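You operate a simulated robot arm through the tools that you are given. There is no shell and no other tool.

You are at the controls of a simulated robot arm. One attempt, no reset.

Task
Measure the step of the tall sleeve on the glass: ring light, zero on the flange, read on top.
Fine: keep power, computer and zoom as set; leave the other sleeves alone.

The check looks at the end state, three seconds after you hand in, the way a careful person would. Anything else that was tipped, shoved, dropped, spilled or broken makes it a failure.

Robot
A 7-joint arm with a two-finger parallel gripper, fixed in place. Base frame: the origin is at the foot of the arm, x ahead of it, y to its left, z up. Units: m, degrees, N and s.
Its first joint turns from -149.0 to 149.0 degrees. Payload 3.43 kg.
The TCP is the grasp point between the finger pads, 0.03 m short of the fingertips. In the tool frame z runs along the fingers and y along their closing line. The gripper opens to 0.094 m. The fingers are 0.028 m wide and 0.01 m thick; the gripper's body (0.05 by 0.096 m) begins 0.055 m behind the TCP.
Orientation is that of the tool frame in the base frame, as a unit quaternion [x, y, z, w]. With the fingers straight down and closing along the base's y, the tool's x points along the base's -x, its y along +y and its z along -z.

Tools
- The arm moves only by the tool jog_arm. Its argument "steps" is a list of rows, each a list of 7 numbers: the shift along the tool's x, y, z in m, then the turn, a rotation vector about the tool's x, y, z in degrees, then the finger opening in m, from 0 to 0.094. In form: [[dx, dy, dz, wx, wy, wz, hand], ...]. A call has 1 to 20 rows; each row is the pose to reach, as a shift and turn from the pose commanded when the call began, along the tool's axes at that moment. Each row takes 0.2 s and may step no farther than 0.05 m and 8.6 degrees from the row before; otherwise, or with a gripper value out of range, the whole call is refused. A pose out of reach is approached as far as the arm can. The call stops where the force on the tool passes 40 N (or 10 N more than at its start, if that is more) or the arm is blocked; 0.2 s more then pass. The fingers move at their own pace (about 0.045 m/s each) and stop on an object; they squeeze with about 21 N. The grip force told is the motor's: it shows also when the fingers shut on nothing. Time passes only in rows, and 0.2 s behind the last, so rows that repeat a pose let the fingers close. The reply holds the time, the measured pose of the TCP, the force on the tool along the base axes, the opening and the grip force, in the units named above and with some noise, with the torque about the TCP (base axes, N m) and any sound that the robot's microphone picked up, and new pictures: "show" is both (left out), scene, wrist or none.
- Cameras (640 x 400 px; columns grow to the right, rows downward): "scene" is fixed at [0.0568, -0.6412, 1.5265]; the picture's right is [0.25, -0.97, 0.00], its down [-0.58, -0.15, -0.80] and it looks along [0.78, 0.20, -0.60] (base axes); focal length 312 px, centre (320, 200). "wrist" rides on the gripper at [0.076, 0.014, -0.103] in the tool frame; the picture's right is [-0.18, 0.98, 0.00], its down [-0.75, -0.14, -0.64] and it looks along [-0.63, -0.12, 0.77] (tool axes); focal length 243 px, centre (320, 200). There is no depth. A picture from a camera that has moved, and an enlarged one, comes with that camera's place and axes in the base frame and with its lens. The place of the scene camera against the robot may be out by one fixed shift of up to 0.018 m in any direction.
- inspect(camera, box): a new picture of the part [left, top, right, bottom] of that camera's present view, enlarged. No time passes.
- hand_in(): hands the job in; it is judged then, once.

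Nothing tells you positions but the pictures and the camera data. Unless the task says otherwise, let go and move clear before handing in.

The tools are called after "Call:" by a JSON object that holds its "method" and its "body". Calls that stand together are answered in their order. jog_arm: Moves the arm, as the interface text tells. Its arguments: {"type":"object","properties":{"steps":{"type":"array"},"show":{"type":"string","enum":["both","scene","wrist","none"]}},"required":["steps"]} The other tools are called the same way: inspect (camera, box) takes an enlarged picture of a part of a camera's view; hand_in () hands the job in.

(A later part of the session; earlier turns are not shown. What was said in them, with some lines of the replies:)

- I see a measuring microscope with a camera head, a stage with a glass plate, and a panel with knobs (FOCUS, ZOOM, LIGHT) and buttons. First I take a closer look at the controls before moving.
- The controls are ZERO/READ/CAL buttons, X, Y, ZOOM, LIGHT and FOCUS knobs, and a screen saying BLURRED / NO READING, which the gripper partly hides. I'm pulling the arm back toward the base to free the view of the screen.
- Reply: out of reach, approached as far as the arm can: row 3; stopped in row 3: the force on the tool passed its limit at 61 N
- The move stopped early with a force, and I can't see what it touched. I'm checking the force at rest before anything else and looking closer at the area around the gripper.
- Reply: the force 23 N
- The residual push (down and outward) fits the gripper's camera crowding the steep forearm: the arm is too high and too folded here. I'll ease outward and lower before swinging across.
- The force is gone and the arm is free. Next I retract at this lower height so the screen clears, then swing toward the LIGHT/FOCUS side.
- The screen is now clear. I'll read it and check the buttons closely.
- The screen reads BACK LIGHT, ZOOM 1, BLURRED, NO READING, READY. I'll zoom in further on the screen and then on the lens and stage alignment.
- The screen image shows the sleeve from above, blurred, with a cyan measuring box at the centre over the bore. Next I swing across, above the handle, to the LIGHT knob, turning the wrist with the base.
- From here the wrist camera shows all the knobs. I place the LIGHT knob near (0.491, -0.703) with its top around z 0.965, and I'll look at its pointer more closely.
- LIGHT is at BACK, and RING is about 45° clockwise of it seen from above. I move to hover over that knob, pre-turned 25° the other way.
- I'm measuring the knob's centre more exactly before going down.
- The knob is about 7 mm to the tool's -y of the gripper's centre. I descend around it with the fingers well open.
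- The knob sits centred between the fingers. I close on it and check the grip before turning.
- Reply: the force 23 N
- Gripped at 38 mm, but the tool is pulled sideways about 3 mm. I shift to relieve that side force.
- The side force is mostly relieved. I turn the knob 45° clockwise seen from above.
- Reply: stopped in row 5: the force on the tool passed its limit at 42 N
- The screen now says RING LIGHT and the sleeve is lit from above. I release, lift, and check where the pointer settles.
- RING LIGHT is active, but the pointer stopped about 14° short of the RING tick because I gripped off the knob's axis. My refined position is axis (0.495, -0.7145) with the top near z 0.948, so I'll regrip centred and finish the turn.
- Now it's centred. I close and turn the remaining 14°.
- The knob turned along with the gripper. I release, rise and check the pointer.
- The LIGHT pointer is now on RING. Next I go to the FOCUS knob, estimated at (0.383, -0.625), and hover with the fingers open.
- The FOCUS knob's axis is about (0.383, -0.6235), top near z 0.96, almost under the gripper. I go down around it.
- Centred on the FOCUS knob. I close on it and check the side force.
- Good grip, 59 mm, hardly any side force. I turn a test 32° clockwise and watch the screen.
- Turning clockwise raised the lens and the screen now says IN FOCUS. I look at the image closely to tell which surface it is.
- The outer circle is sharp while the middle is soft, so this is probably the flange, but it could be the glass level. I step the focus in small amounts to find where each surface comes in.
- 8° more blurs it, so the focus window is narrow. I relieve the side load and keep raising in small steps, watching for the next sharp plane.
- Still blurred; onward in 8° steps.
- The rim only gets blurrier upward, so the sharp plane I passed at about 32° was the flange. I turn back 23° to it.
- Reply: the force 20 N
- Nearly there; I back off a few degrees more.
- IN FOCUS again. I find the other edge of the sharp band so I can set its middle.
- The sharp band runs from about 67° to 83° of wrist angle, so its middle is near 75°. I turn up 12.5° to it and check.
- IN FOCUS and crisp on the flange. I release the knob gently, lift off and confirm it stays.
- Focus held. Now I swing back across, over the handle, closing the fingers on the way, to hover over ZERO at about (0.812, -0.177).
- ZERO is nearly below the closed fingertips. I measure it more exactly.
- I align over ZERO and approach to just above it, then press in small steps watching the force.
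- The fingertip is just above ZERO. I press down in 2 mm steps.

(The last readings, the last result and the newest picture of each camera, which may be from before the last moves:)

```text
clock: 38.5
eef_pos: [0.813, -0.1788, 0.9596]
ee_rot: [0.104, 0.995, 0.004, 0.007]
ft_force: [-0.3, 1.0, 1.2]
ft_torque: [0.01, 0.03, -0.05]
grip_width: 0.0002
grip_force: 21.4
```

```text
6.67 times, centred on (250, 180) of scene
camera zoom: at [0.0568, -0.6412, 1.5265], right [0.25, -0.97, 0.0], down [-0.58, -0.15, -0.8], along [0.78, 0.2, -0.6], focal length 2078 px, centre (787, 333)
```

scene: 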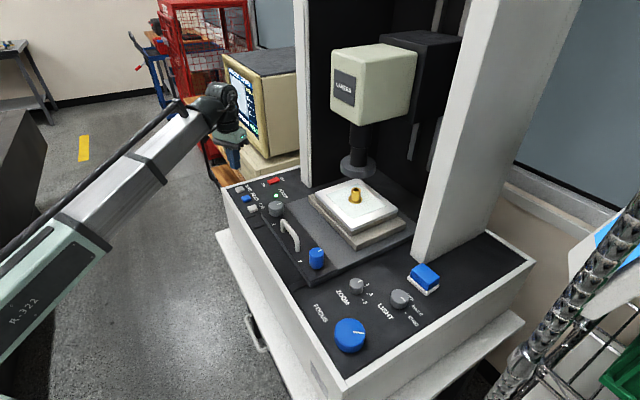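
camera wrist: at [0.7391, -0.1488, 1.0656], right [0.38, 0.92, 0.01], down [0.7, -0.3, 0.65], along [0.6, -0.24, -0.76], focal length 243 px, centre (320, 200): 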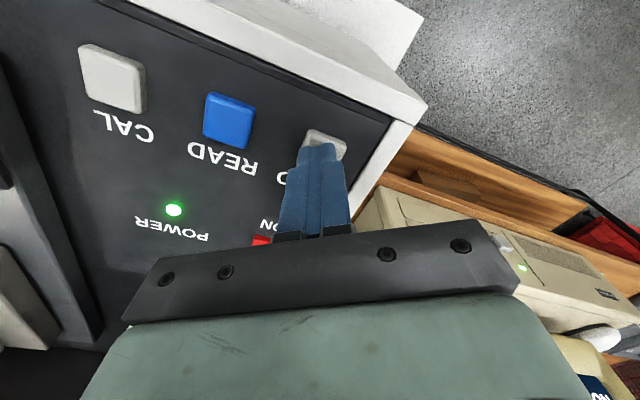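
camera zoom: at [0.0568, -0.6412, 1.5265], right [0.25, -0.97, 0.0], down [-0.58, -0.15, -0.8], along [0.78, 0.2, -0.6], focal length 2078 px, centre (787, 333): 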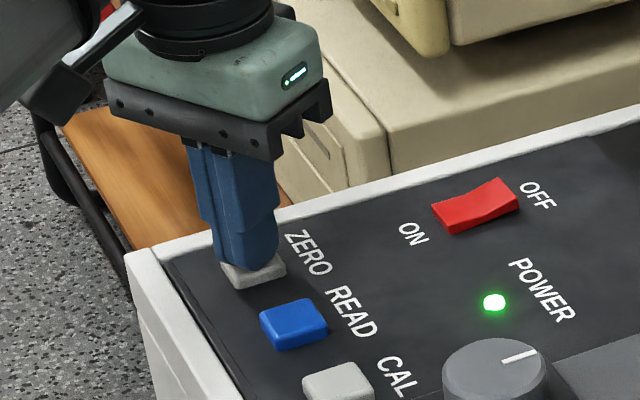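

No contact yet; a bit further.

Call:
{"method": "jog_arm", "body": {"steps": [[0, 0, 0.0015, 0, 0, 0, 0.0], [0, 0, 0.003, 0, 0, 0, 0.0], [0, 0, 0.0045, 0, 0, 0, 0.0]], "show": "none"}}

Call:
{"method": "inspect", "body": {"camera": "scene", "box": [224, 65, 264, 135]}}

```text
clock: 39.3
eef_pos: [0.814, -0.1787, 0.9554]
ee_rot: [0.105, 0.994, 0.003, 0.008]
ft_force: [-2.5, 1.2, 11.2]
ft_torque: [0.04, 0.25, -0.02]
grip_width: 0.0
grip_force: 20.6
heard: click
```

```text
5.71 times, centred on (244, 100) of scene
camera zoom: at [0.0568, -0.6412, 1.5265], right [0.25, -0.97, 0.0], down [-0.58, -0.15, -0.8], along [0.78, 0.2, -0.6], focal length 1781 px, centre (754, 771)
```

zoom: 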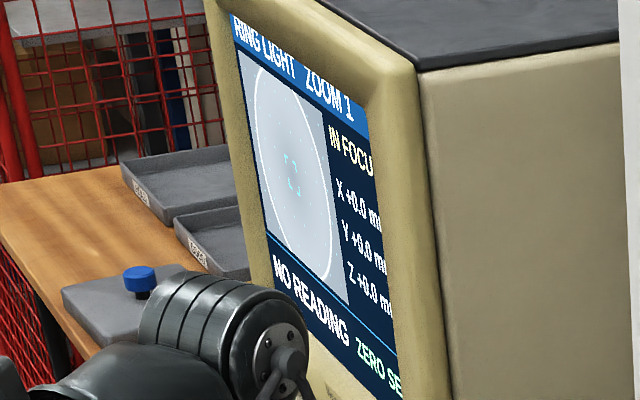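

Click: the screen shows ZERO SET with X/Y/Z at +0.0. I lift off and go back to the FOCUS knob, with the wrist turned back to leave room for a long clockwise turn.

Call:
{"method": "jog_arm", "body": {"steps": [[0, 0, -0.03, 0, 0, 0, 0.0], [0, 0, -0.07, 0, 0, 0, 0.0], [0, 0, -0.105, 0, 0, 0, 0.0], [0.02, -0.0395, -0.105, 0, 0, -1, 0.0], [0.04, -0.079, -0.105, 0, 0, -2, 0.0], [0.06, -0.118, -0.105, 0, 0, -3, 0.0], [0.08, -0.158, -0.105, 0, 0, -4, 0.0], [0.1, -0.197, -0.105, 0, 0, -5, 0.0], [0.12, -0.237, -0.105, 0, 0, -6, 0.0], [0.1395, -0.2764, -0.105, 0, 0, -7, 0.0], [0.166, -0.3115, -0.105, 0, 0, -8, 0.02], [0.193, -0.347, -0.105, 0, 0, -9, 0.04], [0.22, -0.382, -0.105, 0, 0, -10, 0.06], [0.246, -0.417, -0.105, 0, 0, -11, 0.08], [0.273, -0.452, -0.105, 0, 0, -12, 0.094], [0.3, -0.487, -0.105, 0, 0, -12, 0.094], [0.3265, -0.522, -0.105, 0, 0, -12, 0.094], [0.3265, -0.522, -0.105, 0, 0, -12, 0.094]]}}

Call:
{"method": "inspect", "body": {"camera": "wrist", "box": [200, 50, 440, 210]}}

Call:
{"method": "inspect", "body": {"camera": "scene", "box": [224, 65, 264, 135]}}

```text
clock: 43.1
eef_pos: [0.384, -0.6234, 1.0493]
ee_rot: [0.0, 1.0, 0.002, 0.008]
ft_force: [0.3, -0.8, 0.6]
ft_torque: [0.01, -0.01, -0.03]
grip_width: 0.0938
grip_force: 0.0
camera wrist: at [0.3058, -0.6099, 1.1497], right [0.18, 0.98, 0.01], down [0.74, -0.14, 0.65], along [0.64, -0.11, -0.76], focal length 243 px, centre (320, 200)
```

scene: 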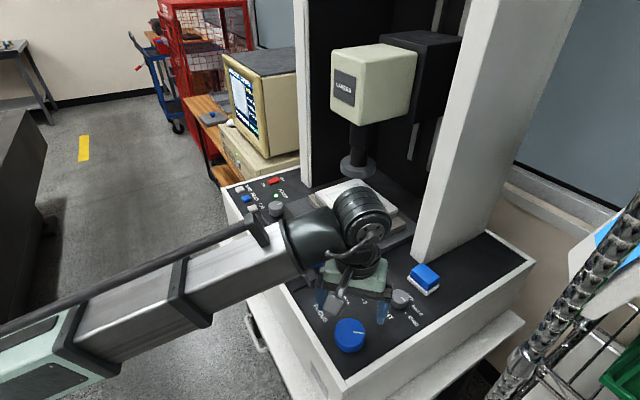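
wrist: 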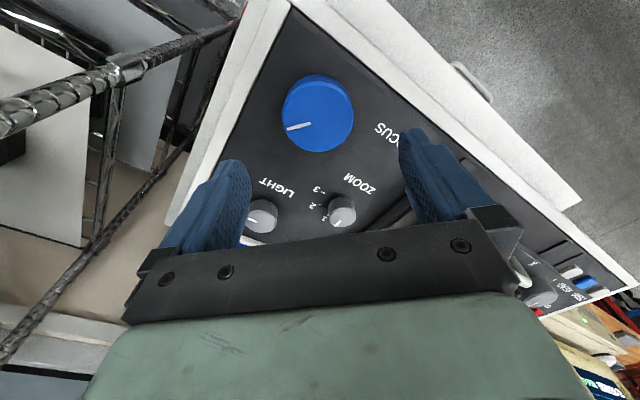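

```text
2.50 times, centred on (320, 130) of wrist
camera zoom: at [0.3058, -0.6099, 1.1497], right [0.18, 0.98, 0.01], down [0.74, -0.14, 0.65], along [0.64, -0.11, -0.76], focal length 606 px, centre (320, 375)
```

zoom: 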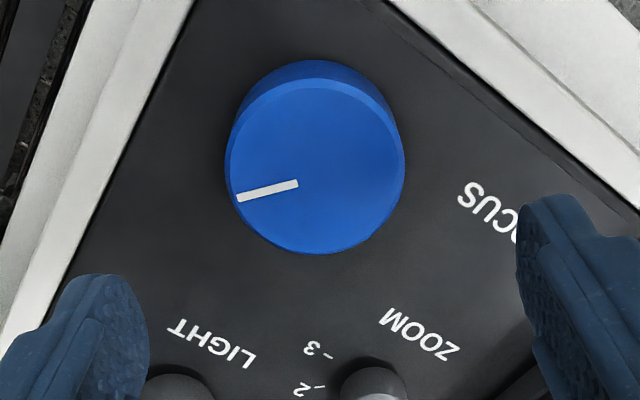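

```text
5.71 times, centred on (244, 100) of scene
camera zoom: at [0.0568, -0.6412, 1.5265], right [0.25, -0.97, 0.0], down [-0.58, -0.15, -0.8], along [0.78, 0.2, -0.6], focal length 1781 px, centre (754, 771)
```

zoom: 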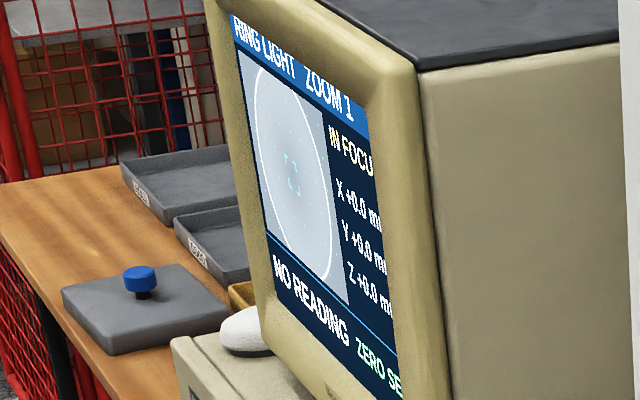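

ZERO holds. The FOCUS knob is centred below; I descend and grip it again.

Call:
{"method": "jog_arm", "body": {"steps": [[0, 0, 0.03, 0, 0, 0, 0.085], [0, 0, 0.055, 0, 0, 0, 0.085], [0, 0, 0.075, 0, 0, 0, 0.085], [0, 0, 0.086, 0, 0, 0, 0.085], [0, 0, 0.086, 0, 0, 0, 0.065], [0, 0, 0.086, 0, 0, 0, 0.045], [0, 0, 0.086, 0, 0, 0, 0.045], [0, 0, 0.086, 0, 0, 0, 0.045]], "show": "wrist"}}

```text
clock: 44.9
eef_pos: [0.3843, -0.6242, 0.9635]
ee_rot: [0.0, 1.0, 0.001, 0.008]
ft_force: [-1.1, -26.6, -5.1]
ft_torque: [-1.26, 0.4, -0.08]
grip_width: 0.0594
grip_force: 45.1
camera wrist: at [0.3071, -0.6106, 1.0641], right [0.18, 0.98, 0.0], down [0.74, -0.14, 0.65], along [0.64, -0.12, -0.76], focal length 243 px, centre (320, 200)
```

wrist: 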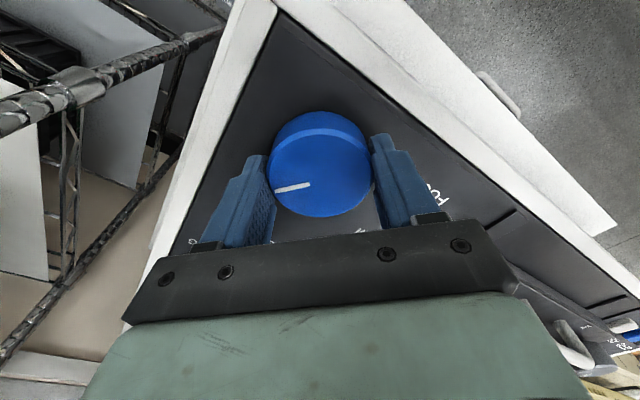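

The side force says the knob's true axis is about 3.5 mm off; I correct to (0.3875, -0.6265) before turning.

Call:
{"method": "jog_arm", "body": {"steps": [[-0.0015, -0.002, 0, 0, 0, 0, 0.045], [-0.003, -0.0035, 0, 0, 0, 0, 0.045], [-0.003, -0.0035, 0, 0, 0, 0, 0.045]], "show": "none"}}

```text
clock: 45.7
eef_pos: [0.3856, -0.6256, 0.964]
ee_rot: [0.0, 1.0, 0.004, 0.005]
ft_force: [-26.4, -3.2, -8.4]
ft_torque: [-0.89, -0.34, 0.02]
grip_width: 0.0596
grip_force: 44.6
```

The x shift is just dragging on the gripped knob; I briefly open and re-close at this spot to clear it.

Call:
{"method": "jog_arm", "body": {"steps": [[0, 0, 0, 0, 0, 0, 0.075], [0, 0, 0, 0, 0, 0, 0.075], [0, 0, 0, 0, 0, 0, 0.055], [0, 0, 0, 0, 0, 0, 0.045], [0, 0, 0, 0, 0, 0, 0.045]], "show": "none"}}

Call:
{"method": "inspect", "body": {"camera": "scene", "box": [224, 85, 264, 110]}}

```text
clock: 46.9
eef_pos: [0.3895, -0.6243, 0.9641]
ee_rot: [-0.002, 1.0, 0.004, 0.009]
ft_force: [5.5, 10.4, 0.8]
ft_torque: [-0.03, -0.21, -0.04]
grip_width: 0.0597
grip_force: 44.6
```

```text
16.00 times, centred on (244, 98) of scene
camera zoom: at [0.0568, -0.6412, 1.5265], right [0.25, -0.97, 0.0], down [-0.58, -0.15, -0.8], along [0.78, 0.2, -0.6], focal length 4987 px, centre (1536, 1840)
```

zoom: 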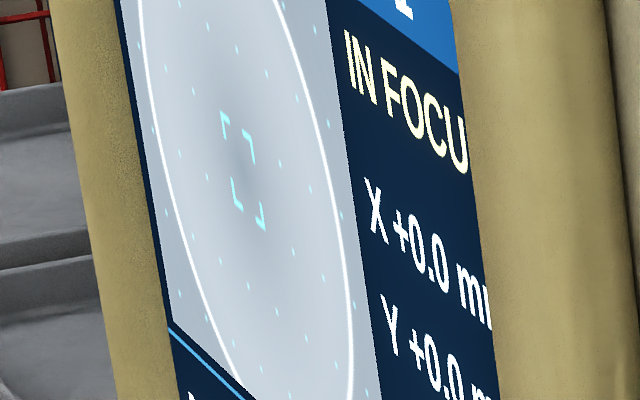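

Good. Turning clockwise 48° and reading Z.

Call:
{"method": "jog_arm", "body": {"steps": [[0, 0.001, 0, 0, 0, 8, 0.045], [0, 0.001, 0, 0, 0, 16, 0.045], [0, 0.001, 0, 0, 0, 24, 0.045], [0, 0.001, 0, 0, 0, 32, 0.045], [0, 0.001, 0, 0, 0, 40, 0.045], [0, 0.001, 0, 0, 0, 48, 0.045], [0, 0.001, 0, 0, 0, 48, 0.045]], "show": "none"}}

Call:
{"method": "inspect", "body": {"camera": "scene", "box": [224, 85, 272, 125]}}

```text
clock: 48.5
eef_pos: [0.3881, -0.6261, 0.9646]
ee_rot: [0.408, 0.913, 0.004, 0.006]
ft_force: [-1.5, -17.6, 0.0]
ft_torque: [-1.63, 0.9, 0.01]
grip_width: 0.0595
grip_force: 45.5
```

```text
10.00 times, centred on (248, 105) of scene
camera zoom: at [0.0568, -0.6412, 1.5265], right [0.25, -0.97, 0.0], down [-0.58, -0.15, -0.8], along [0.78, 0.2, -0.6], focal length 3117 px, centre (1040, 1150)
```

zoom: 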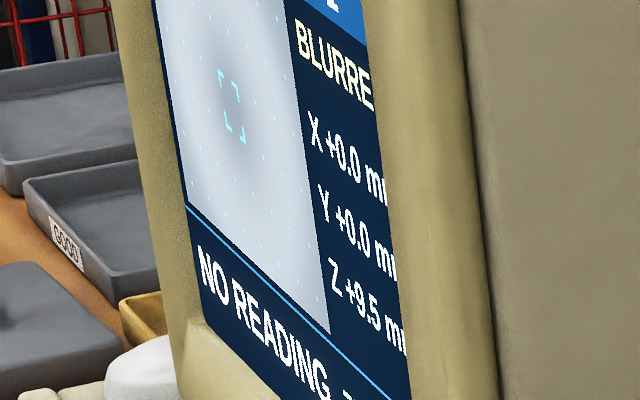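

Z reads +9.5 mm after 48°, about 0.2 mm per degree. I estimate the tube top at 30–36 mm above the flange, so I keep turning.

Call:
{"method": "jog_arm", "body": {"steps": [[0, 0, 0, 0, 0, 8, 0.045], [0, 0, 0, 0, 0, 16, 0.045], [0, 0, 0, 0, 0, 24, 0.045], [0, 0, 0, 0, 0, 32, 0.045], [0, 0, 0, 0, 0, 40, 0.045], [0, 0, 0, 0, 0, 48, 0.045], [0, 0, 0, 0, 0, 48, 0.045]], "show": "none"}}

Call:
{"method": "inspect", "body": {"camera": "scene", "box": [224, 85, 272, 125]}}

Call:
{"method": "inspect", "body": {"camera": "scene", "box": [330, 140, 390, 215]}}

```text
clock: 50.1
eef_pos: [0.3856, -0.6273, 0.965]
ee_rot: [0.744, 0.668, 0.003, 0.003]
ft_force: [-22.0, -32.8, 4.4]
ft_torque: [-0.61, 1.02, 0.06]
grip_width: 0.0592
grip_force: 45.4
```

```text
10.00 times, centred on (248, 105) of scene
camera zoom: at [0.0568, -0.6412, 1.5265], right [0.25, -0.97, 0.0], down [-0.58, -0.15, -0.8], along [0.78, 0.2, -0.6], focal length 3117 px, centre (1040, 1150)
```

zoom: 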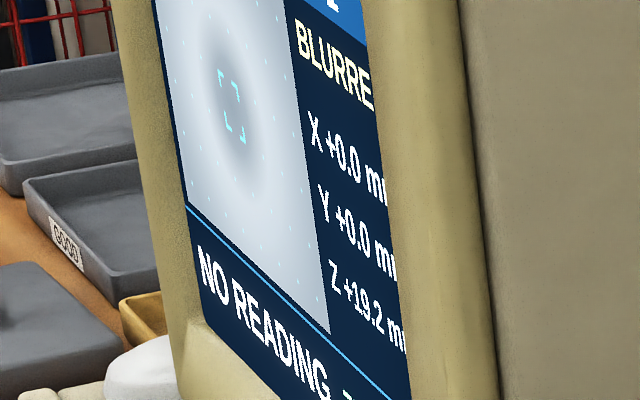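

```text
5.33 times, centred on (360, 178) of scene
camera zoom: at [0.0568, -0.6412, 1.5265], right [0.25, -0.97, 0.0], down [-0.58, -0.15, -0.8], along [0.78, 0.2, -0.6], focal length 1662 px, centre (107, 320)
```

zoom: 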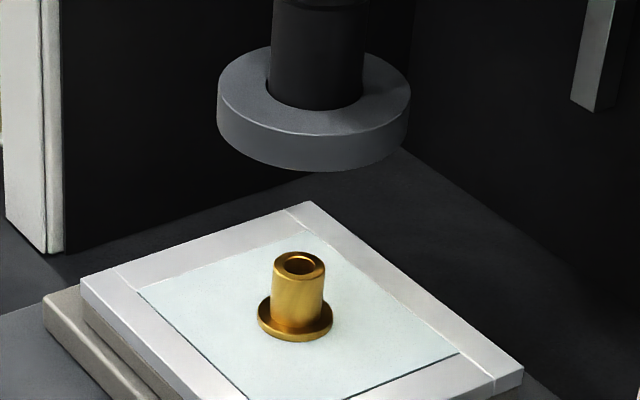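

Z +19.2 mm and the tube's ring is getting clearer. Side load has built up, so I open, wind the wrist back and regrip.

Call:
{"method": "jog_arm", "body": {"steps": [[0, 0, 0, 0, 0, 0, 0.075], [0, 0, 0, 0, 0, 0, 0.08], [0, 0, 0, 0, 0, -8, 0.08], [0, 0, 0, 0, 0, -16, 0.08], [0, 0, 0, 0, 0, -24, 0.08], [0, 0, 0, 0, 0, -32, 0.08], [0, 0, 0, 0, 0, -40, 0.08], [0, 0, 0, 0, 0, -48, 0.08], [0, 0, 0, 0, 0, -56, 0.08], [0, 0, 0, 0, 0, -64, 0.08], [0, 0, 0, 0, 0, -72, 0.08], [0, 0, 0, 0, 0, -80, 0.08], [0, 0, 0, 0, 0, -80, 0.08]], "show": "wrist"}}

Call:
{"method": "inspect", "body": {"camera": "scene", "box": [224, 85, 272, 125]}}

```text
clock: 52.9
eef_pos: [0.3884, -0.6244, 0.9652]
ee_rot: [0.138, 0.99, 0.003, 0.007]
ft_force: [-0.5, -0.2, -0.4]
ft_torque: [-0.04, 0.0, 0.02]
grip_width: 0.08
grip_force: 0.1
camera wrist: at [0.317, -0.5912, 1.0654], right [0.45, 0.9, 0.01], down [0.68, -0.34, 0.65], along [0.59, -0.28, -0.76], focal length 243 px, centre (320, 200)
```

wrist: 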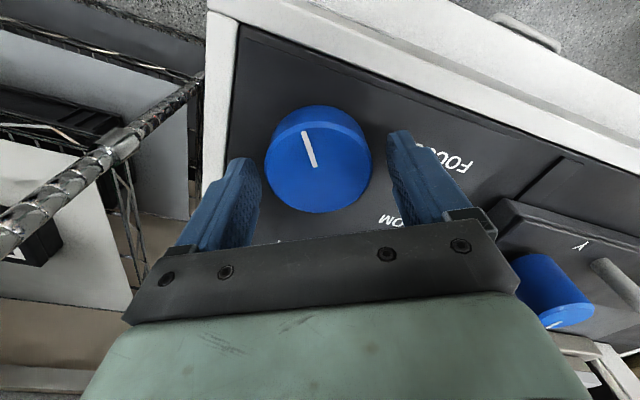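

```text
10.00 times, centred on (248, 105) of scene
camera zoom: at [0.0568, -0.6412, 1.5265], right [0.25, -0.97, 0.0], down [-0.58, -0.15, -0.8], along [0.78, 0.2, -0.6], focal length 3117 px, centre (1040, 1150)
```

zoom: 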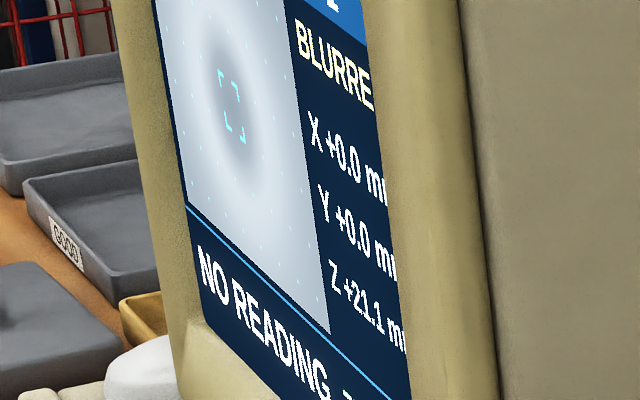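

Z now reads +21.1 mm and the knob is free. I regrip and turn further in smaller portions.

Call:
{"method": "jog_arm", "body": {"steps": [[0.0015, 0, 0, 0, 0, 0, 0.08], [0.0015, 0, 0, 0, 0, 0, 0.06], [0.0015, 0, 0, 0, 0, 0, 0.045], [0.0015, 0, 0, 0, 0, 0, 0.045], [0.0015, 0, 0, 0, 0, 8, 0.045], [0.0015, 0, 0, 0, 0, 16, 0.045], [0.0015, 0, 0, 0, 0, 24, 0.045], [0.0015, 0, 0, 0, 0, 32, 0.045], [0.0015, 0, 0, 0, 0, 32, 0.045]], "show": "none"}}

Call:
{"method": "inspect", "body": {"camera": "scene", "box": [224, 85, 272, 125]}}

```text
clock: 54.9
eef_pos: [0.3872, -0.6246, 0.965]
ee_rot: [0.407, 0.913, 0.005, 0.006]
ft_force: [-3.1, -9.8, -4.2]
ft_torque: [-1.79, 0.56, 0.03]
grip_width: 0.0592
grip_force: 44.8
```

```text
10.00 times, centred on (248, 105) of scene
camera zoom: at [0.0568, -0.6412, 1.5265], right [0.25, -0.97, 0.0], down [-0.58, -0.15, -0.8], along [0.78, 0.2, -0.6], focal length 3117 px, centre (1040, 1150)
```

zoom: 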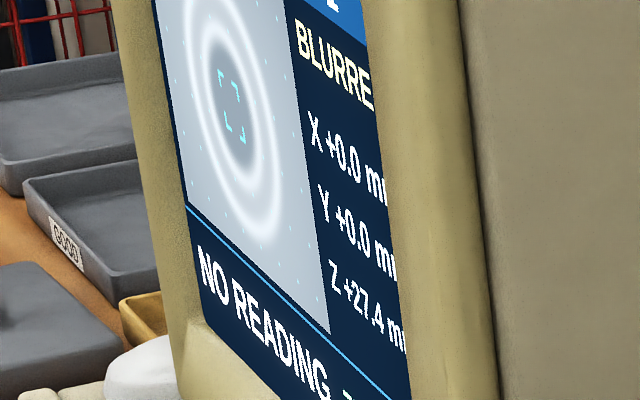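

Z +27.4 mm and the tube's two rings are almost sharp, and clearly smaller than the flange circle. A few more degrees.

Call:
{"method": "jog_arm", "body": {"steps": [[0, 0, 0, 0, 0, 3, 0.045], [0, 0, 0, 0, 0, 6, 0.045], [0, 0, 0, 0, 0, 6, 0.045]], "show": "none"}}

Call:
{"method": "inspect", "body": {"camera": "scene", "box": [224, 85, 272, 125]}}

Call:
{"method": "jog_arm", "body": {"steps": [[0, 0, 0, 0, 0, 3, 0.045], [0, 0, 0, 0, 0, 3, 0.045]], "show": "none"}}

Call:
{"method": "inspect", "body": {"camera": "scene", "box": [224, 85, 272, 125]}}

```text
clock: 55.7
eef_pos: [0.3856, -0.625, 0.9645]
ee_rot: [0.454, 0.891, 0.005, 0.005]
ft_force: [-3.7, -15.6, -0.6]
ft_torque: [-1.46, 0.7, 0.04]
grip_width: 0.0593
grip_force: 45.3
```

```text
10.00 times, centred on (248, 105) of scene
camera zoom: at [0.0568, -0.6412, 1.5265], right [0.25, -0.97, 0.0], down [-0.58, -0.15, -0.8], along [0.78, 0.2, -0.6], focal length 3117 px, centre (1040, 1150)
```

zoom: 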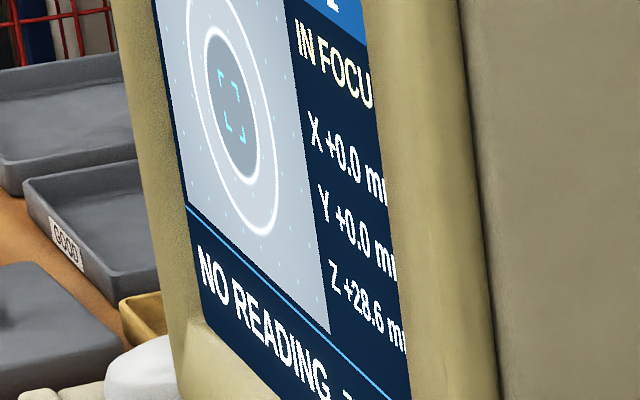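

```text
clock: 56.3
eef_pos: [0.3869, -0.6254, 0.9637]
ee_rot: [0.477, 0.879, 0.005, 0.006]
ft_force: [-6.0, -18.4, 2.8]
ft_torque: [-1.35, 0.61, 0.04]
grip_width: 0.0596
grip_force: 45.0
```

```text
10.00 times, centred on (248, 105) of scene
camera zoom: at [0.0568, -0.6412, 1.5265], right [0.25, -0.97, 0.0], down [-0.58, -0.15, -0.8], along [0.78, 0.2, -0.6], focal length 3117 px, centre (1040, 1150)
```

zoom: 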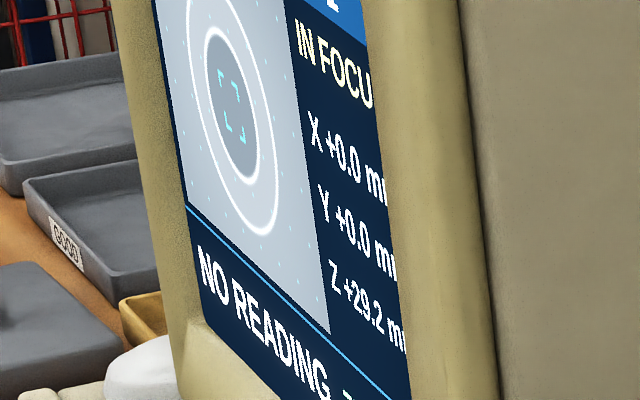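

IN FOCUS on the tube's top from about Z 28.5. I find the upper edge of the band so I can set the middle.

Call:
{"method": "jog_arm", "body": {"steps": [[0, 0, 0, 0, 0, 4, 0.045], [0, 0, 0, 0, 0, 8, 0.045], [0, 0, 0, 0, 0, 8, 0.045]], "show": "none"}}

Call:
{"method": "inspect", "body": {"camera": "scene", "box": [224, 85, 272, 125]}}

Call:
{"method": "jog_arm", "body": {"steps": [[0, 0, 0, 0, 0, 3, 0.045], [0, 0, 0, 0, 0, 3, 0.045]], "show": "none"}}

Call:
{"method": "inspect", "body": {"camera": "scene", "box": [224, 85, 272, 125]}}

```text
clock: 57.1
eef_pos: [0.388, -0.6245, 0.9648]
ee_rot: [0.537, 0.843, 0.006, 0.006]
ft_force: [-6.8, -18.1, 11.1]
ft_torque: [-1.53, 0.65, 0.05]
grip_width: 0.0597
grip_force: 45.6
```

```text
10.00 times, centred on (248, 105) of scene
camera zoom: at [0.0568, -0.6412, 1.5265], right [0.25, -0.97, 0.0], down [-0.58, -0.15, -0.8], along [0.78, 0.2, -0.6], focal length 3117 px, centre (1040, 1150)
```

zoom: 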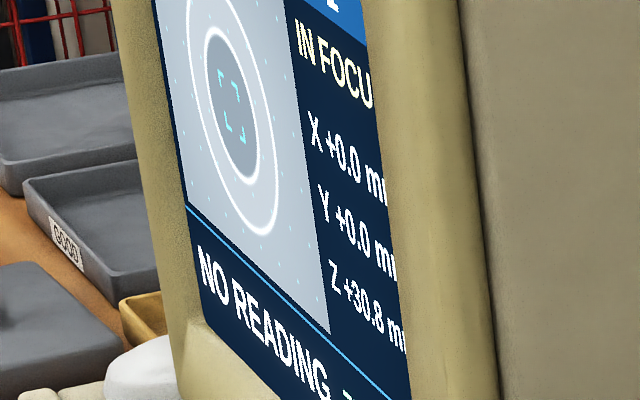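

```text
clock: 57.7
eef_pos: [0.3867, -0.6247, 0.9647]
ee_rot: [0.56, 0.829, 0.005, 0.004]
ft_force: [-7.6, -19.3, 13.6]
ft_torque: [-1.42, 0.75, 0.01]
grip_width: 0.0597
grip_force: 45.2
```

```text
10.00 times, centred on (248, 105) of scene
camera zoom: at [0.0568, -0.6412, 1.5265], right [0.25, -0.97, 0.0], down [-0.58, -0.15, -0.8], along [0.78, 0.2, -0.6], focal length 3117 px, centre (1040, 1150)
```

zoom: 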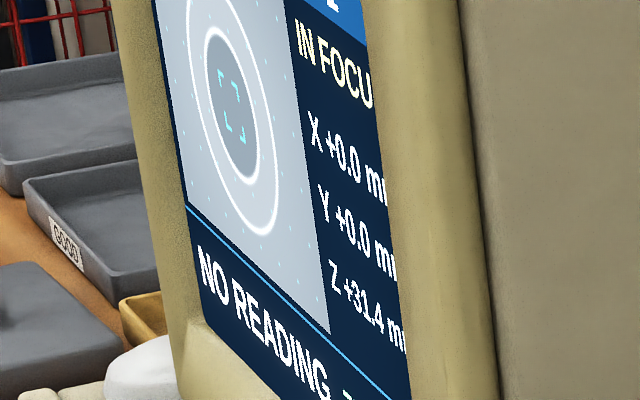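

Call:
{"method": "jog_arm", "body": {"steps": [[0, 0, 0, 0, 0, 1.5, 0.045], [0, 0, 0, 0, 0, 1.5, 0.045]], "show": "none"}}

Call:
{"method": "inspect", "body": {"camera": "scene", "box": [224, 85, 272, 125]}}

Call:
{"method": "jog_arm", "body": {"steps": [[0, 0, 0, 0, 0, 1.5, 0.045], [0, 0, 0, 0, 0, 1.5, 0.045]], "show": "none"}}

Call:
{"method": "inspect", "body": {"camera": "scene", "box": [224, 85, 272, 125]}}

```text
clock: 58.3
eef_pos: [0.3864, -0.6251, 0.9646]
ee_rot: [0.571, 0.821, 0.006, 0.005]
ft_force: [-6.7, -19.8, 16.7]
ft_torque: [-1.25, 0.96, 0.03]
grip_width: 0.0596
grip_force: 44.7
```

```text
10.00 times, centred on (248, 105) of scene
camera zoom: at [0.0568, -0.6412, 1.5265], right [0.25, -0.97, 0.0], down [-0.58, -0.15, -0.8], along [0.78, 0.2, -0.6], focal length 3117 px, centre (1040, 1150)
```

zoom: 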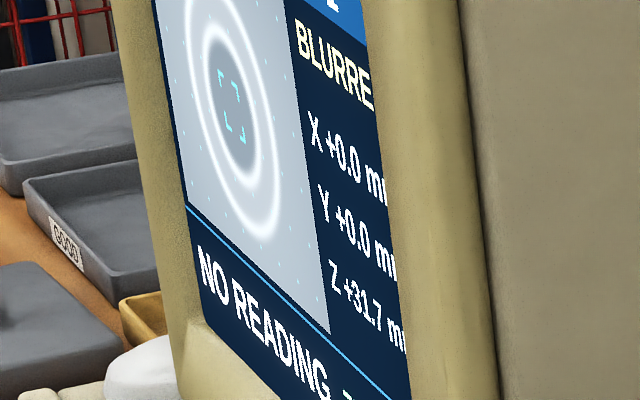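

```text
clock: 58.9
eef_pos: [0.3861, -0.6251, 0.9651]
ee_rot: [0.581, 0.814, 0.005, 0.005]
ft_force: [-6.9, -21.5, 13.0]
ft_torque: [-1.08, 0.85, 0.06]
grip_width: 0.0596
grip_force: 45.3
```

```text
10.00 times, centred on (248, 105) of scene
camera zoom: at [0.0568, -0.6412, 1.5265], right [0.25, -0.97, 0.0], down [-0.58, -0.15, -0.8], along [0.78, 0.2, -0.6], focal length 3117 px, centre (1040, 1150)
```

zoom: 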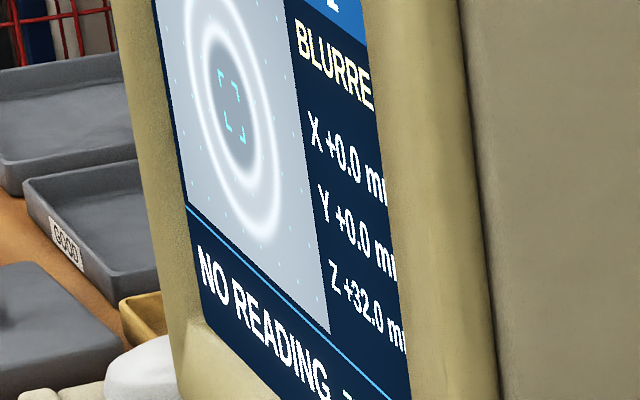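

The upper edge is about Z 31.5. I go back down to pin the lower edge too.

Call:
{"method": "jog_arm", "body": {"steps": [[0, 0, 0, 0, 0, -6, 0.045], [0, 0, 0, 0, 0, -12, 0.045], [0, 0, 0, 0, 0, -18, 0.045], [0, 0, 0, 0, 0, -18, 0.045]], "show": "none"}}

Call:
{"method": "inspect", "body": {"camera": "scene", "box": [224, 85, 272, 125]}}

Call:
{"method": "jog_arm", "body": {"steps": [[0, 0, 0, 0, 0, -1.5, 0.045], [0, 0, 0, 0, 0, -1.5, 0.045]], "show": "none"}}

Call:
{"method": "inspect", "body": {"camera": "scene", "box": [224, 85, 272, 125]}}

```text
clock: 59.9
eef_pos: [0.3871, -0.6243, 0.9639]
ee_rot: [0.445, 0.895, 0.005, 0.005]
ft_force: [-7.6, -19.8, 6.7]
ft_torque: [-0.3, 1.3, 0.03]
grip_width: 0.0595
grip_force: 44.6
```

```text
10.00 times, centred on (248, 105) of scene
camera zoom: at [0.0568, -0.6412, 1.5265], right [0.25, -0.97, 0.0], down [-0.58, -0.15, -0.8], along [0.78, 0.2, -0.6], focal length 3117 px, centre (1040, 1150)
```

zoom: 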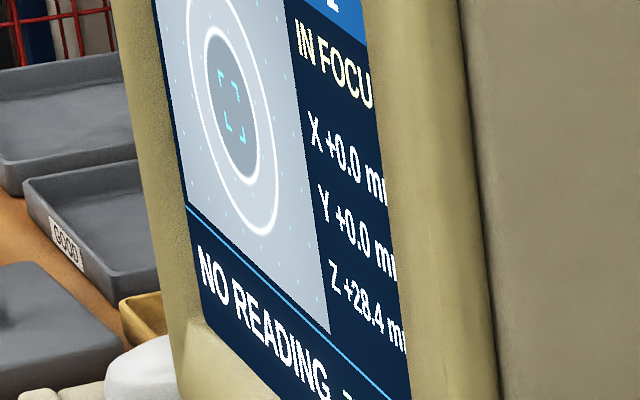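

```text
clock: 60.5
eef_pos: [0.3872, -0.6242, 0.9647]
ee_rot: [0.434, 0.901, 0.005, 0.005]
ft_force: [-4.4, -18.8, 6.0]
ft_torque: [-0.54, 1.39, -0.02]
grip_width: 0.0594
grip_force: 45.1
```

```text
10.00 times, centred on (248, 105) of scene
camera zoom: at [0.0568, -0.6412, 1.5265], right [0.25, -0.97, 0.0], down [-0.58, -0.15, -0.8], along [0.78, 0.2, -0.6], focal length 3117 px, centre (1040, 1150)
```

zoom: 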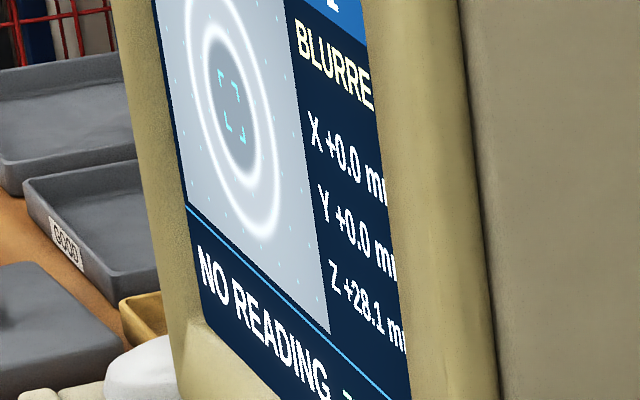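

The band is 28.3–31.5, so its middle is Z ≈ 29.9. I turn up 9° to it, then release and see whether it holds.

Call:
{"method": "jog_arm", "body": {"steps": [[0, 0, 0, 0, 0, 4.5, 0.045], [0, 0, 0, 0, 0, 9, 0.045], [0, 0, 0, 0, 0, 9, 0.045]], "show": "none"}}

Call:
{"method": "inspect", "body": {"camera": "scene", "box": [224, 85, 272, 125]}}

Call:
{"method": "jog_arm", "body": {"steps": [[0, 0, 0, 0, 0, 0, 0.07], [0, 0, 0, 0, 0, 0, 0.08], [0, 0, 0, 0, 0, 0, 0.08]], "show": "wrist"}}

Call:
{"method": "inspect", "body": {"camera": "scene", "box": [224, 85, 272, 125]}}

```text
clock: 61.3
eef_pos: [0.3874, -0.6254, 0.9649]
ee_rot: [0.503, 0.864, 0.005, 0.005]
ft_force: [-6.6, -16.4, 4.6]
ft_torque: [-1.96, 0.6, 0.06]
grip_width: 0.0598
grip_force: 45.2
```

```text
10.00 times, centred on (248, 105) of scene
camera zoom: at [0.0568, -0.6412, 1.5265], right [0.25, -0.97, 0.0], down [-0.58, -0.15, -0.8], along [0.78, 0.2, -0.6], focal length 3117 px, centre (1040, 1150)
```

zoom: 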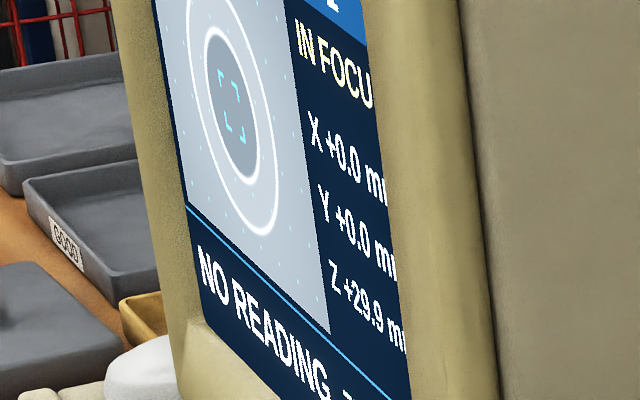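

```text
clock: 62.1
eef_pos: [0.3884, -0.6251, 0.966]
ee_rot: [0.503, 0.864, 0.006, 0.004]
ft_force: [0.6, -0.7, 0.5]
ft_torque: [-0.01, -0.01, 0.0]
grip_width: 0.0799
grip_force: 0.1
camera wrist: at [0.3598, -0.5518, 1.0662], right [0.95, 0.32, 0.02], down [0.24, -0.73, 0.64], along [0.22, -0.6, -0.77], focal length 243 px, centre (320, 200)
```

wrist: 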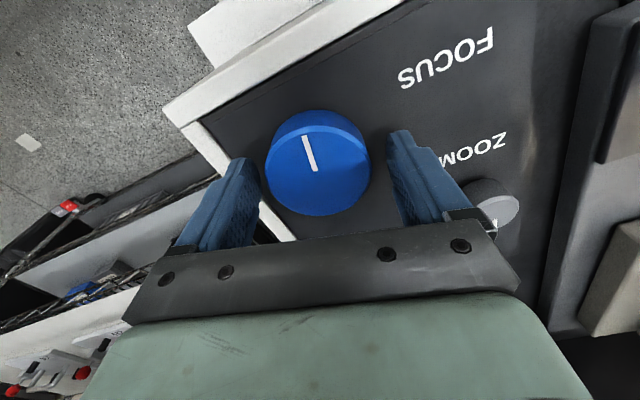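

```text
10.00 times, centred on (248, 105) of scene
camera zoom: at [0.0568, -0.6412, 1.5265], right [0.25, -0.97, 0.0], down [-0.58, -0.15, -0.8], along [0.78, 0.2, -0.6], focal length 3117 px, centre (1040, 1150)
```

zoom: 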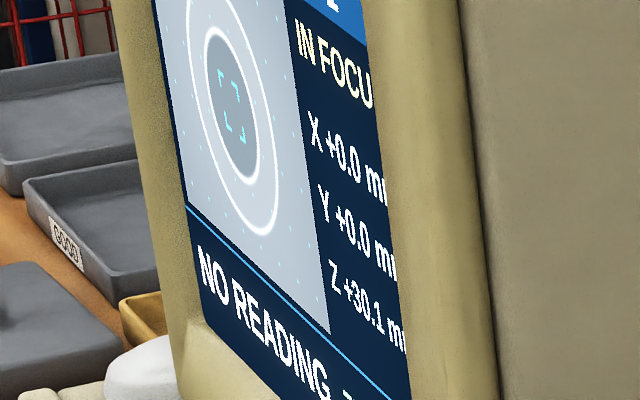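

It settles at Z +30.1 mm, IN FOCUS on the top. I lift off and travel to the READ button near (0.770, -0.218).

Call:
{"method": "jog_arm", "body": {"steps": [[0, 0, -0.03, 0, 0, 0, 0.08], [0, 0, -0.065, 0, 0, 0, 0.08], [0, 0, -0.098, 0, 0, 0, 0.08], [0.009, 0.043, -0.098, 0, 0, -3.7, 0.06], [0.018, 0.0865, -0.098, 0, 0, -7.4, 0.04], [0.0275, 0.13, -0.098, 0, 0, -11.1, 0.02], [0.0365, 0.173, -0.098, 0, 0, -14.8, 0.0], [0.0455, 0.216, -0.098, 0, 0, -18.5, 0.0], [0.055, 0.2595, -0.098, 0, 0, -22.2, 0.0], [0.064, 0.3027, -0.098, 0, 0, -25.9, 0.0], [0.081, 0.341, -0.098, 0, 0, -29.6, 0.0], [0.098, 0.379, -0.098, 0, 0, -33.3, 0.0], [0.1145, 0.417, -0.098, 0, 0, -37, 0.0], [0.1315, 0.455, -0.098, 0, 0, -40.7, 0.0], [0.148, 0.493, -0.098, 0, 0, -44.4, 0.0], [0.165, 0.5315, -0.08, 0, 0, -48, 0.0], [0.165, 0.5315, -0.08, 0, 0, -48, 0.0]]}}

Call:
{"method": "inspect", "body": {"camera": "wrist", "box": [240, 60, 400, 160]}}

Call:
{"method": "inspect", "body": {"camera": "scene", "box": [224, 65, 264, 135]}}

```text
clock: 65.7
eef_pos: [0.7678, -0.2173, 1.0517]
ee_rot: [0.108, 0.994, 0.004, 0.007]
ft_force: [0.3, 0.9, 0.4]
ft_torque: [0.01, -0.01, -0.02]
grip_width: 0.0
grip_force: 21.1
camera wrist: at [0.6936, -0.1882, 1.1528], right [0.39, 0.92, 0.01], down [0.7, -0.3, 0.65], along [0.6, -0.25, -0.76], focal length 243 px, centre (320, 200)
```

scene: 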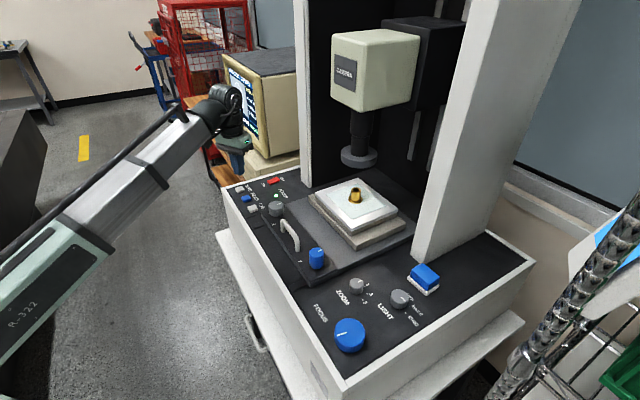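
wrist: 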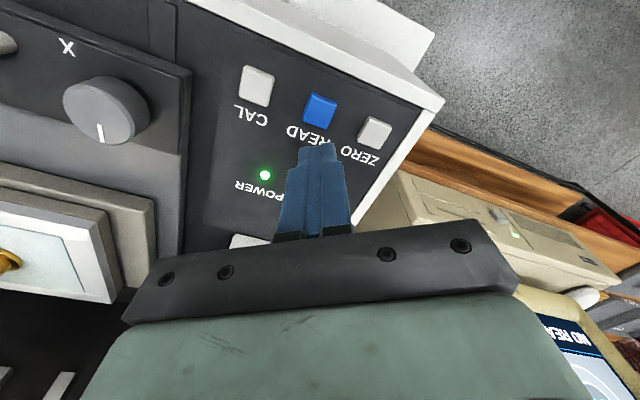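

```text
4.00 times, centred on (320, 110) of wrist
camera zoom: at [0.6936, -0.1882, 1.1528], right [0.39, 0.92, 0.01], down [0.7, -0.3, 0.65], along [0.6, -0.25, -0.76], focal length 970 px, centre (320, 560)
```

zoom: 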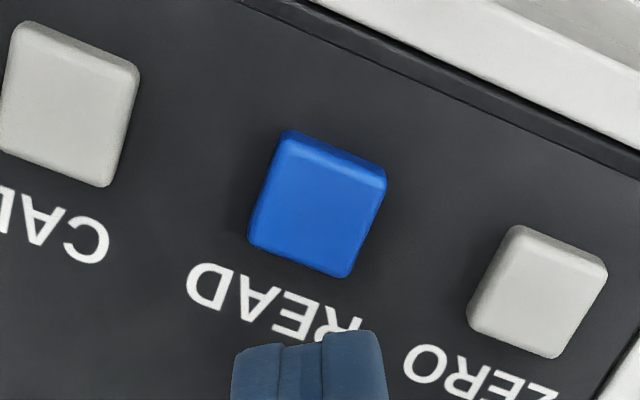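

```text
5.71 times, centred on (244, 100) of scene
camera zoom: at [0.0568, -0.6412, 1.5265], right [0.25, -0.97, 0.0], down [-0.58, -0.15, -0.8], along [0.78, 0.2, -0.6], focal length 1781 px, centre (754, 771)
```

zoom: 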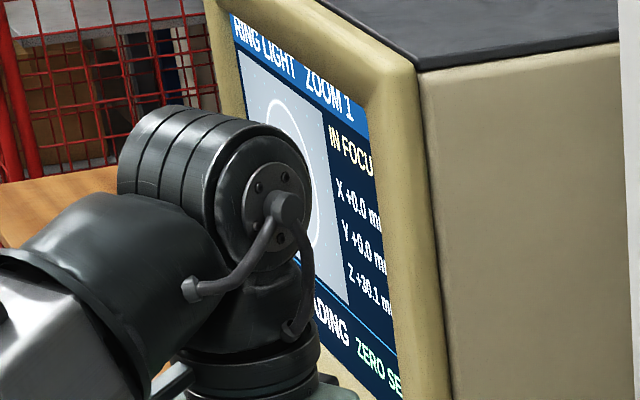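

READ is almost directly below. I align, descend, and press it in small steps like ZERO.

Call:
{"method": "jog_arm", "body": {"steps": [[-0.0038, -0.0024, 0.03, 0, 0, 0, 0.0], [-0.0038, -0.0024, 0.065, 0, 0, 0, 0.0], [-0.0038, -0.0024, 0.083, 0, 0, 0, 0.0], [-0.0038, -0.0024, 0.09, 0, 0, 0, 0.0], [-0.0038, -0.0024, 0.092, 0, 0, 0, 0.0], [-0.0038, -0.0024, 0.0935, 0, 0, 0, 0.0], [-0.0038, -0.0024, 0.095, 0, 0, 0, 0.0]], "show": "wrist"}}

Call:
{"method": "inspect", "body": {"camera": "scene", "box": [224, 65, 264, 135]}}

Call:
{"method": "inspect", "body": {"camera": "scene", "box": [210, 150, 290, 210]}}

```text
clock: 67.3
eef_pos: [0.7722, -0.2216, 0.9575]
ee_rot: [0.107, 0.994, 0.004, 0.008]
ft_force: [-0.2, 0.7, 2.8]
ft_torque: [0.0, 0.04, 0.0]
grip_width: 0.0001
grip_force: 21.0
heard: click
camera wrist: at [0.6983, -0.1917, 1.0586], right [0.39, 0.92, 0.01], down [0.7, -0.3, 0.65], along [0.6, -0.25, -0.76], focal length 243 px, centre (320, 200)
```

wrist: 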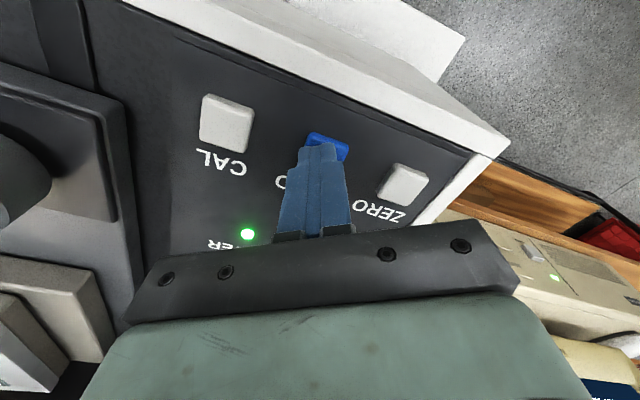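

```text
5.71 times, centred on (244, 100) of scene
camera zoom: at [0.0568, -0.6412, 1.5265], right [0.25, -0.97, 0.0], down [-0.58, -0.15, -0.8], along [0.78, 0.2, -0.6], focal length 1781 px, centre (754, 771)
```

zoom: 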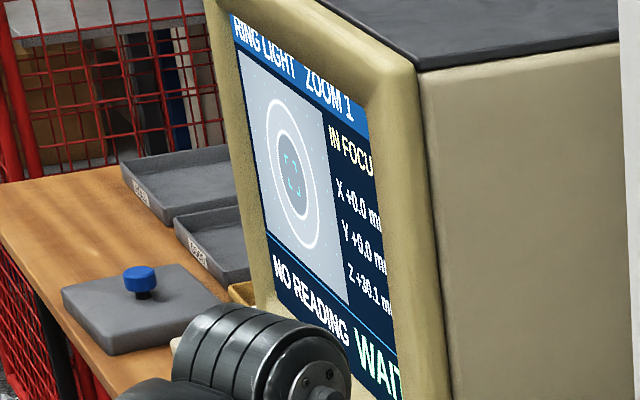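

```text
6.67 times, centred on (250, 180) of scene
camera zoom: at [0.0568, -0.6412, 1.5265], right [0.25, -0.97, 0.0], down [-0.58, -0.15, -0.8], along [0.78, 0.2, -0.6], focal length 2078 px, centre (787, 333)
```

zoom: 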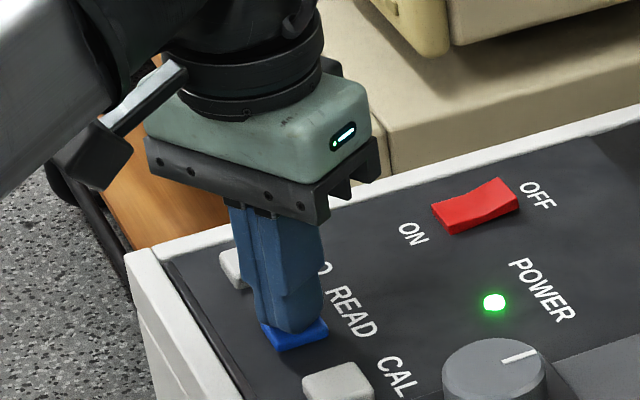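

READ clicked and the screen says WAIT. I hold still for a moment.

Call:
{"method": "jog_arm", "body": {"steps": [[0, 0, 0, 0, 0, 0, 0.0], [0, 0, 0, 0, 0, 0, 0.0], [0, 0, 0, 0, 0, 0, 0.0], [0, 0, 0, 0, 0, 0, 0.0], [0, 0, 0, 0, 0, 0, 0.0]], "show": "none"}}

Call:
{"method": "inspect", "body": {"camera": "scene", "box": [224, 65, 264, 135]}}

```text
clock: 68.5
eef_pos: [0.7728, -0.2213, 0.9582]
ee_rot: [0.109, 0.994, 0.004, 0.007]
ft_force: [-0.2, 0.5, 2.2]
ft_torque: [0.05, 0.04, -0.01]
grip_width: 0.0
grip_force: 21.3
```

```text
5.71 times, centred on (244, 100) of scene
camera zoom: at [0.0568, -0.6412, 1.5265], right [0.25, -0.97, 0.0], down [-0.58, -0.15, -0.8], along [0.78, 0.2, -0.6], focal length 1781 px, centre (754, 771)
```

zoom: 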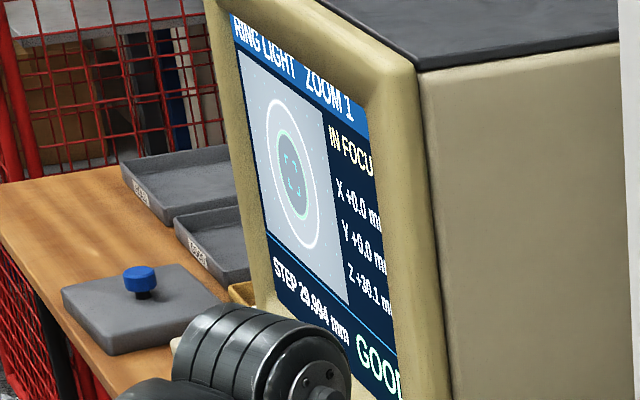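

The screen reads STEP 29.994 mm, GOOD. I lift off the button and move clear.

Call:
{"method": "jog_arm", "body": {"steps": [[0, 0, -0.01, 0, 0, 0, 0.0], [0, 0, -0.04, 0, 0, 0, 0.0], [0, 0, -0.08, 0, 0, 0, 0.0], [0.02, 0.03, -0.1, 0, 0, 0, 0.0], [0.035, 0.06, -0.1, 0, 0, 0, 0.0], [0.045, 0.1, -0.1, 0, 0, 0, 0.0], [0.05, 0.145, -0.1, 0, 0, 0, 0.0], [0.05, 0.145, -0.1, 0, 0, 0, 0.0]]}}

Call:
{"method": "inspect", "body": {"camera": "scene", "box": [224, 65, 272, 135]}}

Call:
{"method": "inspect", "body": {"camera": "scene", "box": [290, 240, 460, 360]}}

Call:
{"method": "inspect", "body": {"camera": "scene", "box": [220, 160, 340, 235]}}

```text
clock: 70.3
eef_pos: [0.752, -0.0694, 1.0585]
ee_rot: [0.108, 0.994, 0.004, 0.007]
ft_force: [1.0, 0.4, -0.5]
ft_torque: [0.01, -0.02, 0.03]
grip_width: 0.0
grip_force: 20.9
camera wrist: at [0.6791, -0.0403, 1.1589], right [0.39, 0.92, 0.01], down [0.7, -0.3, 0.65], along [0.6, -0.25, -0.76], focal length 243 px, centre (320, 200)
```

scene: 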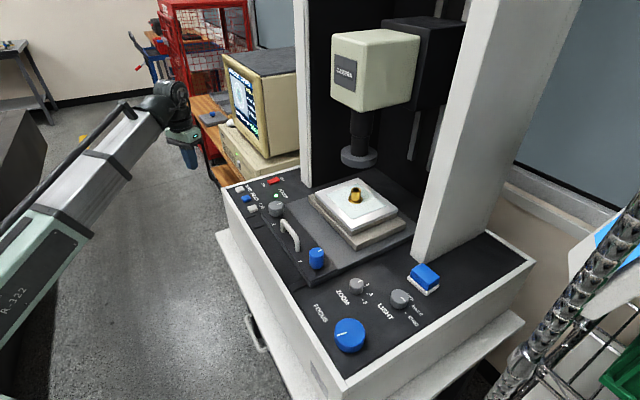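
wrist: 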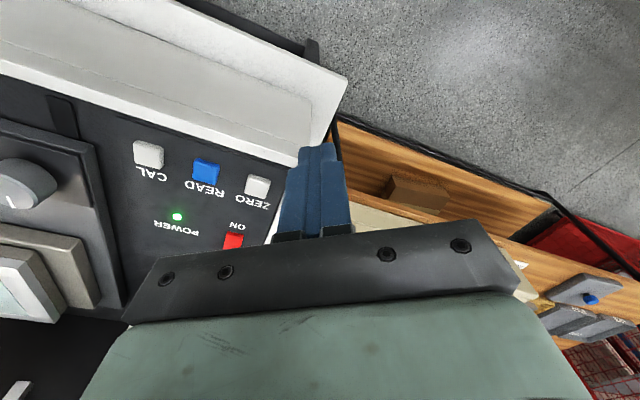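

```text
5.71 times, centred on (248, 100) of scene
camera zoom: at [0.0568, -0.6412, 1.5265], right [0.25, -0.97, 0.0], down [-0.58, -0.15, -0.8], along [0.78, 0.2, -0.6], focal length 1781 px, centre (731, 771)
```

zoom: 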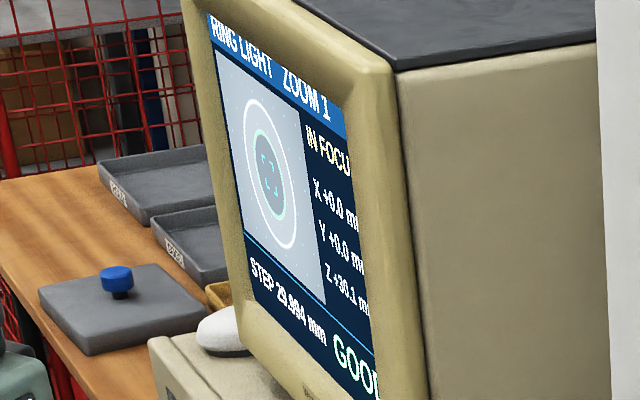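

```text
3.33 times, centred on (375, 300) of scene
camera zoom: at [0.0568, -0.6412, 1.5265], right [0.25, -0.97, 0.0], down [-0.58, -0.15, -0.8], along [0.78, 0.2, -0.6], focal length 1039 px, centre (137, -133)
```

zoom: 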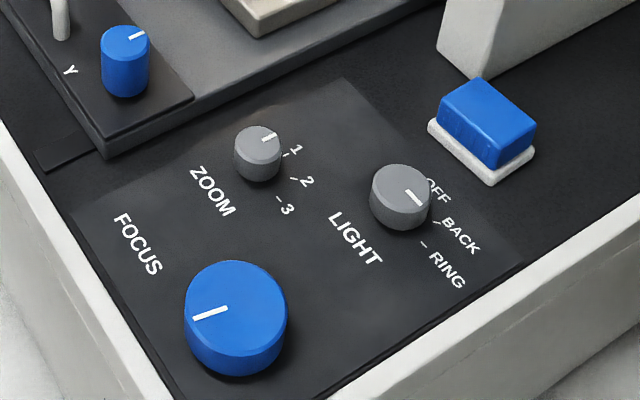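

```text
5.33 times, centred on (280, 198) of scene
camera zoom: at [0.0568, -0.6412, 1.5265], right [0.25, -0.97, 0.0], down [-0.58, -0.15, -0.8], along [0.78, 0.2, -0.6], focal length 1662 px, centre (533, 213)
```

zoom: 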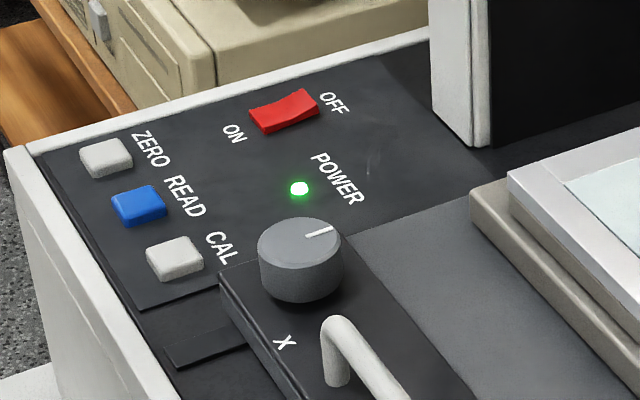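

The screen holds STEP 29.994 mm, GOOD, with RING LIGHT and ZOOM 1. Power is on, the sleeve hasn't moved, and the arm is clear, so I hand in.

Call:
{"method": "hand_in", "body": {}}

```text
The job is handed in.
```

The tall sleeve's step reads **29.994 mm, marked GOOD**, and that reading was still on the screen when I handed in.

- **Light:** I turned it from BACK to RING. The first turn stopped about 14° short, so I gripped the knob again and finished it.
- **Zero:** I set it with the flange in the middle of its sharp focus band, and the screen confirmed ZERO SET.
- **Read:** I took it on the tube's top, also in focus, with Z showing +30.1 mm.

Power, computer and zoom (1) are as they were, and I did not touch X, Y, CAL or the other sleeves.

My first arm move, pulling back near the monitor, stopped at 61 N. I think the gripper's camera pressed against the arm's own forearm, though I couldn't see the contact. The force went away once I lowered the arm, and nothing looked moved.
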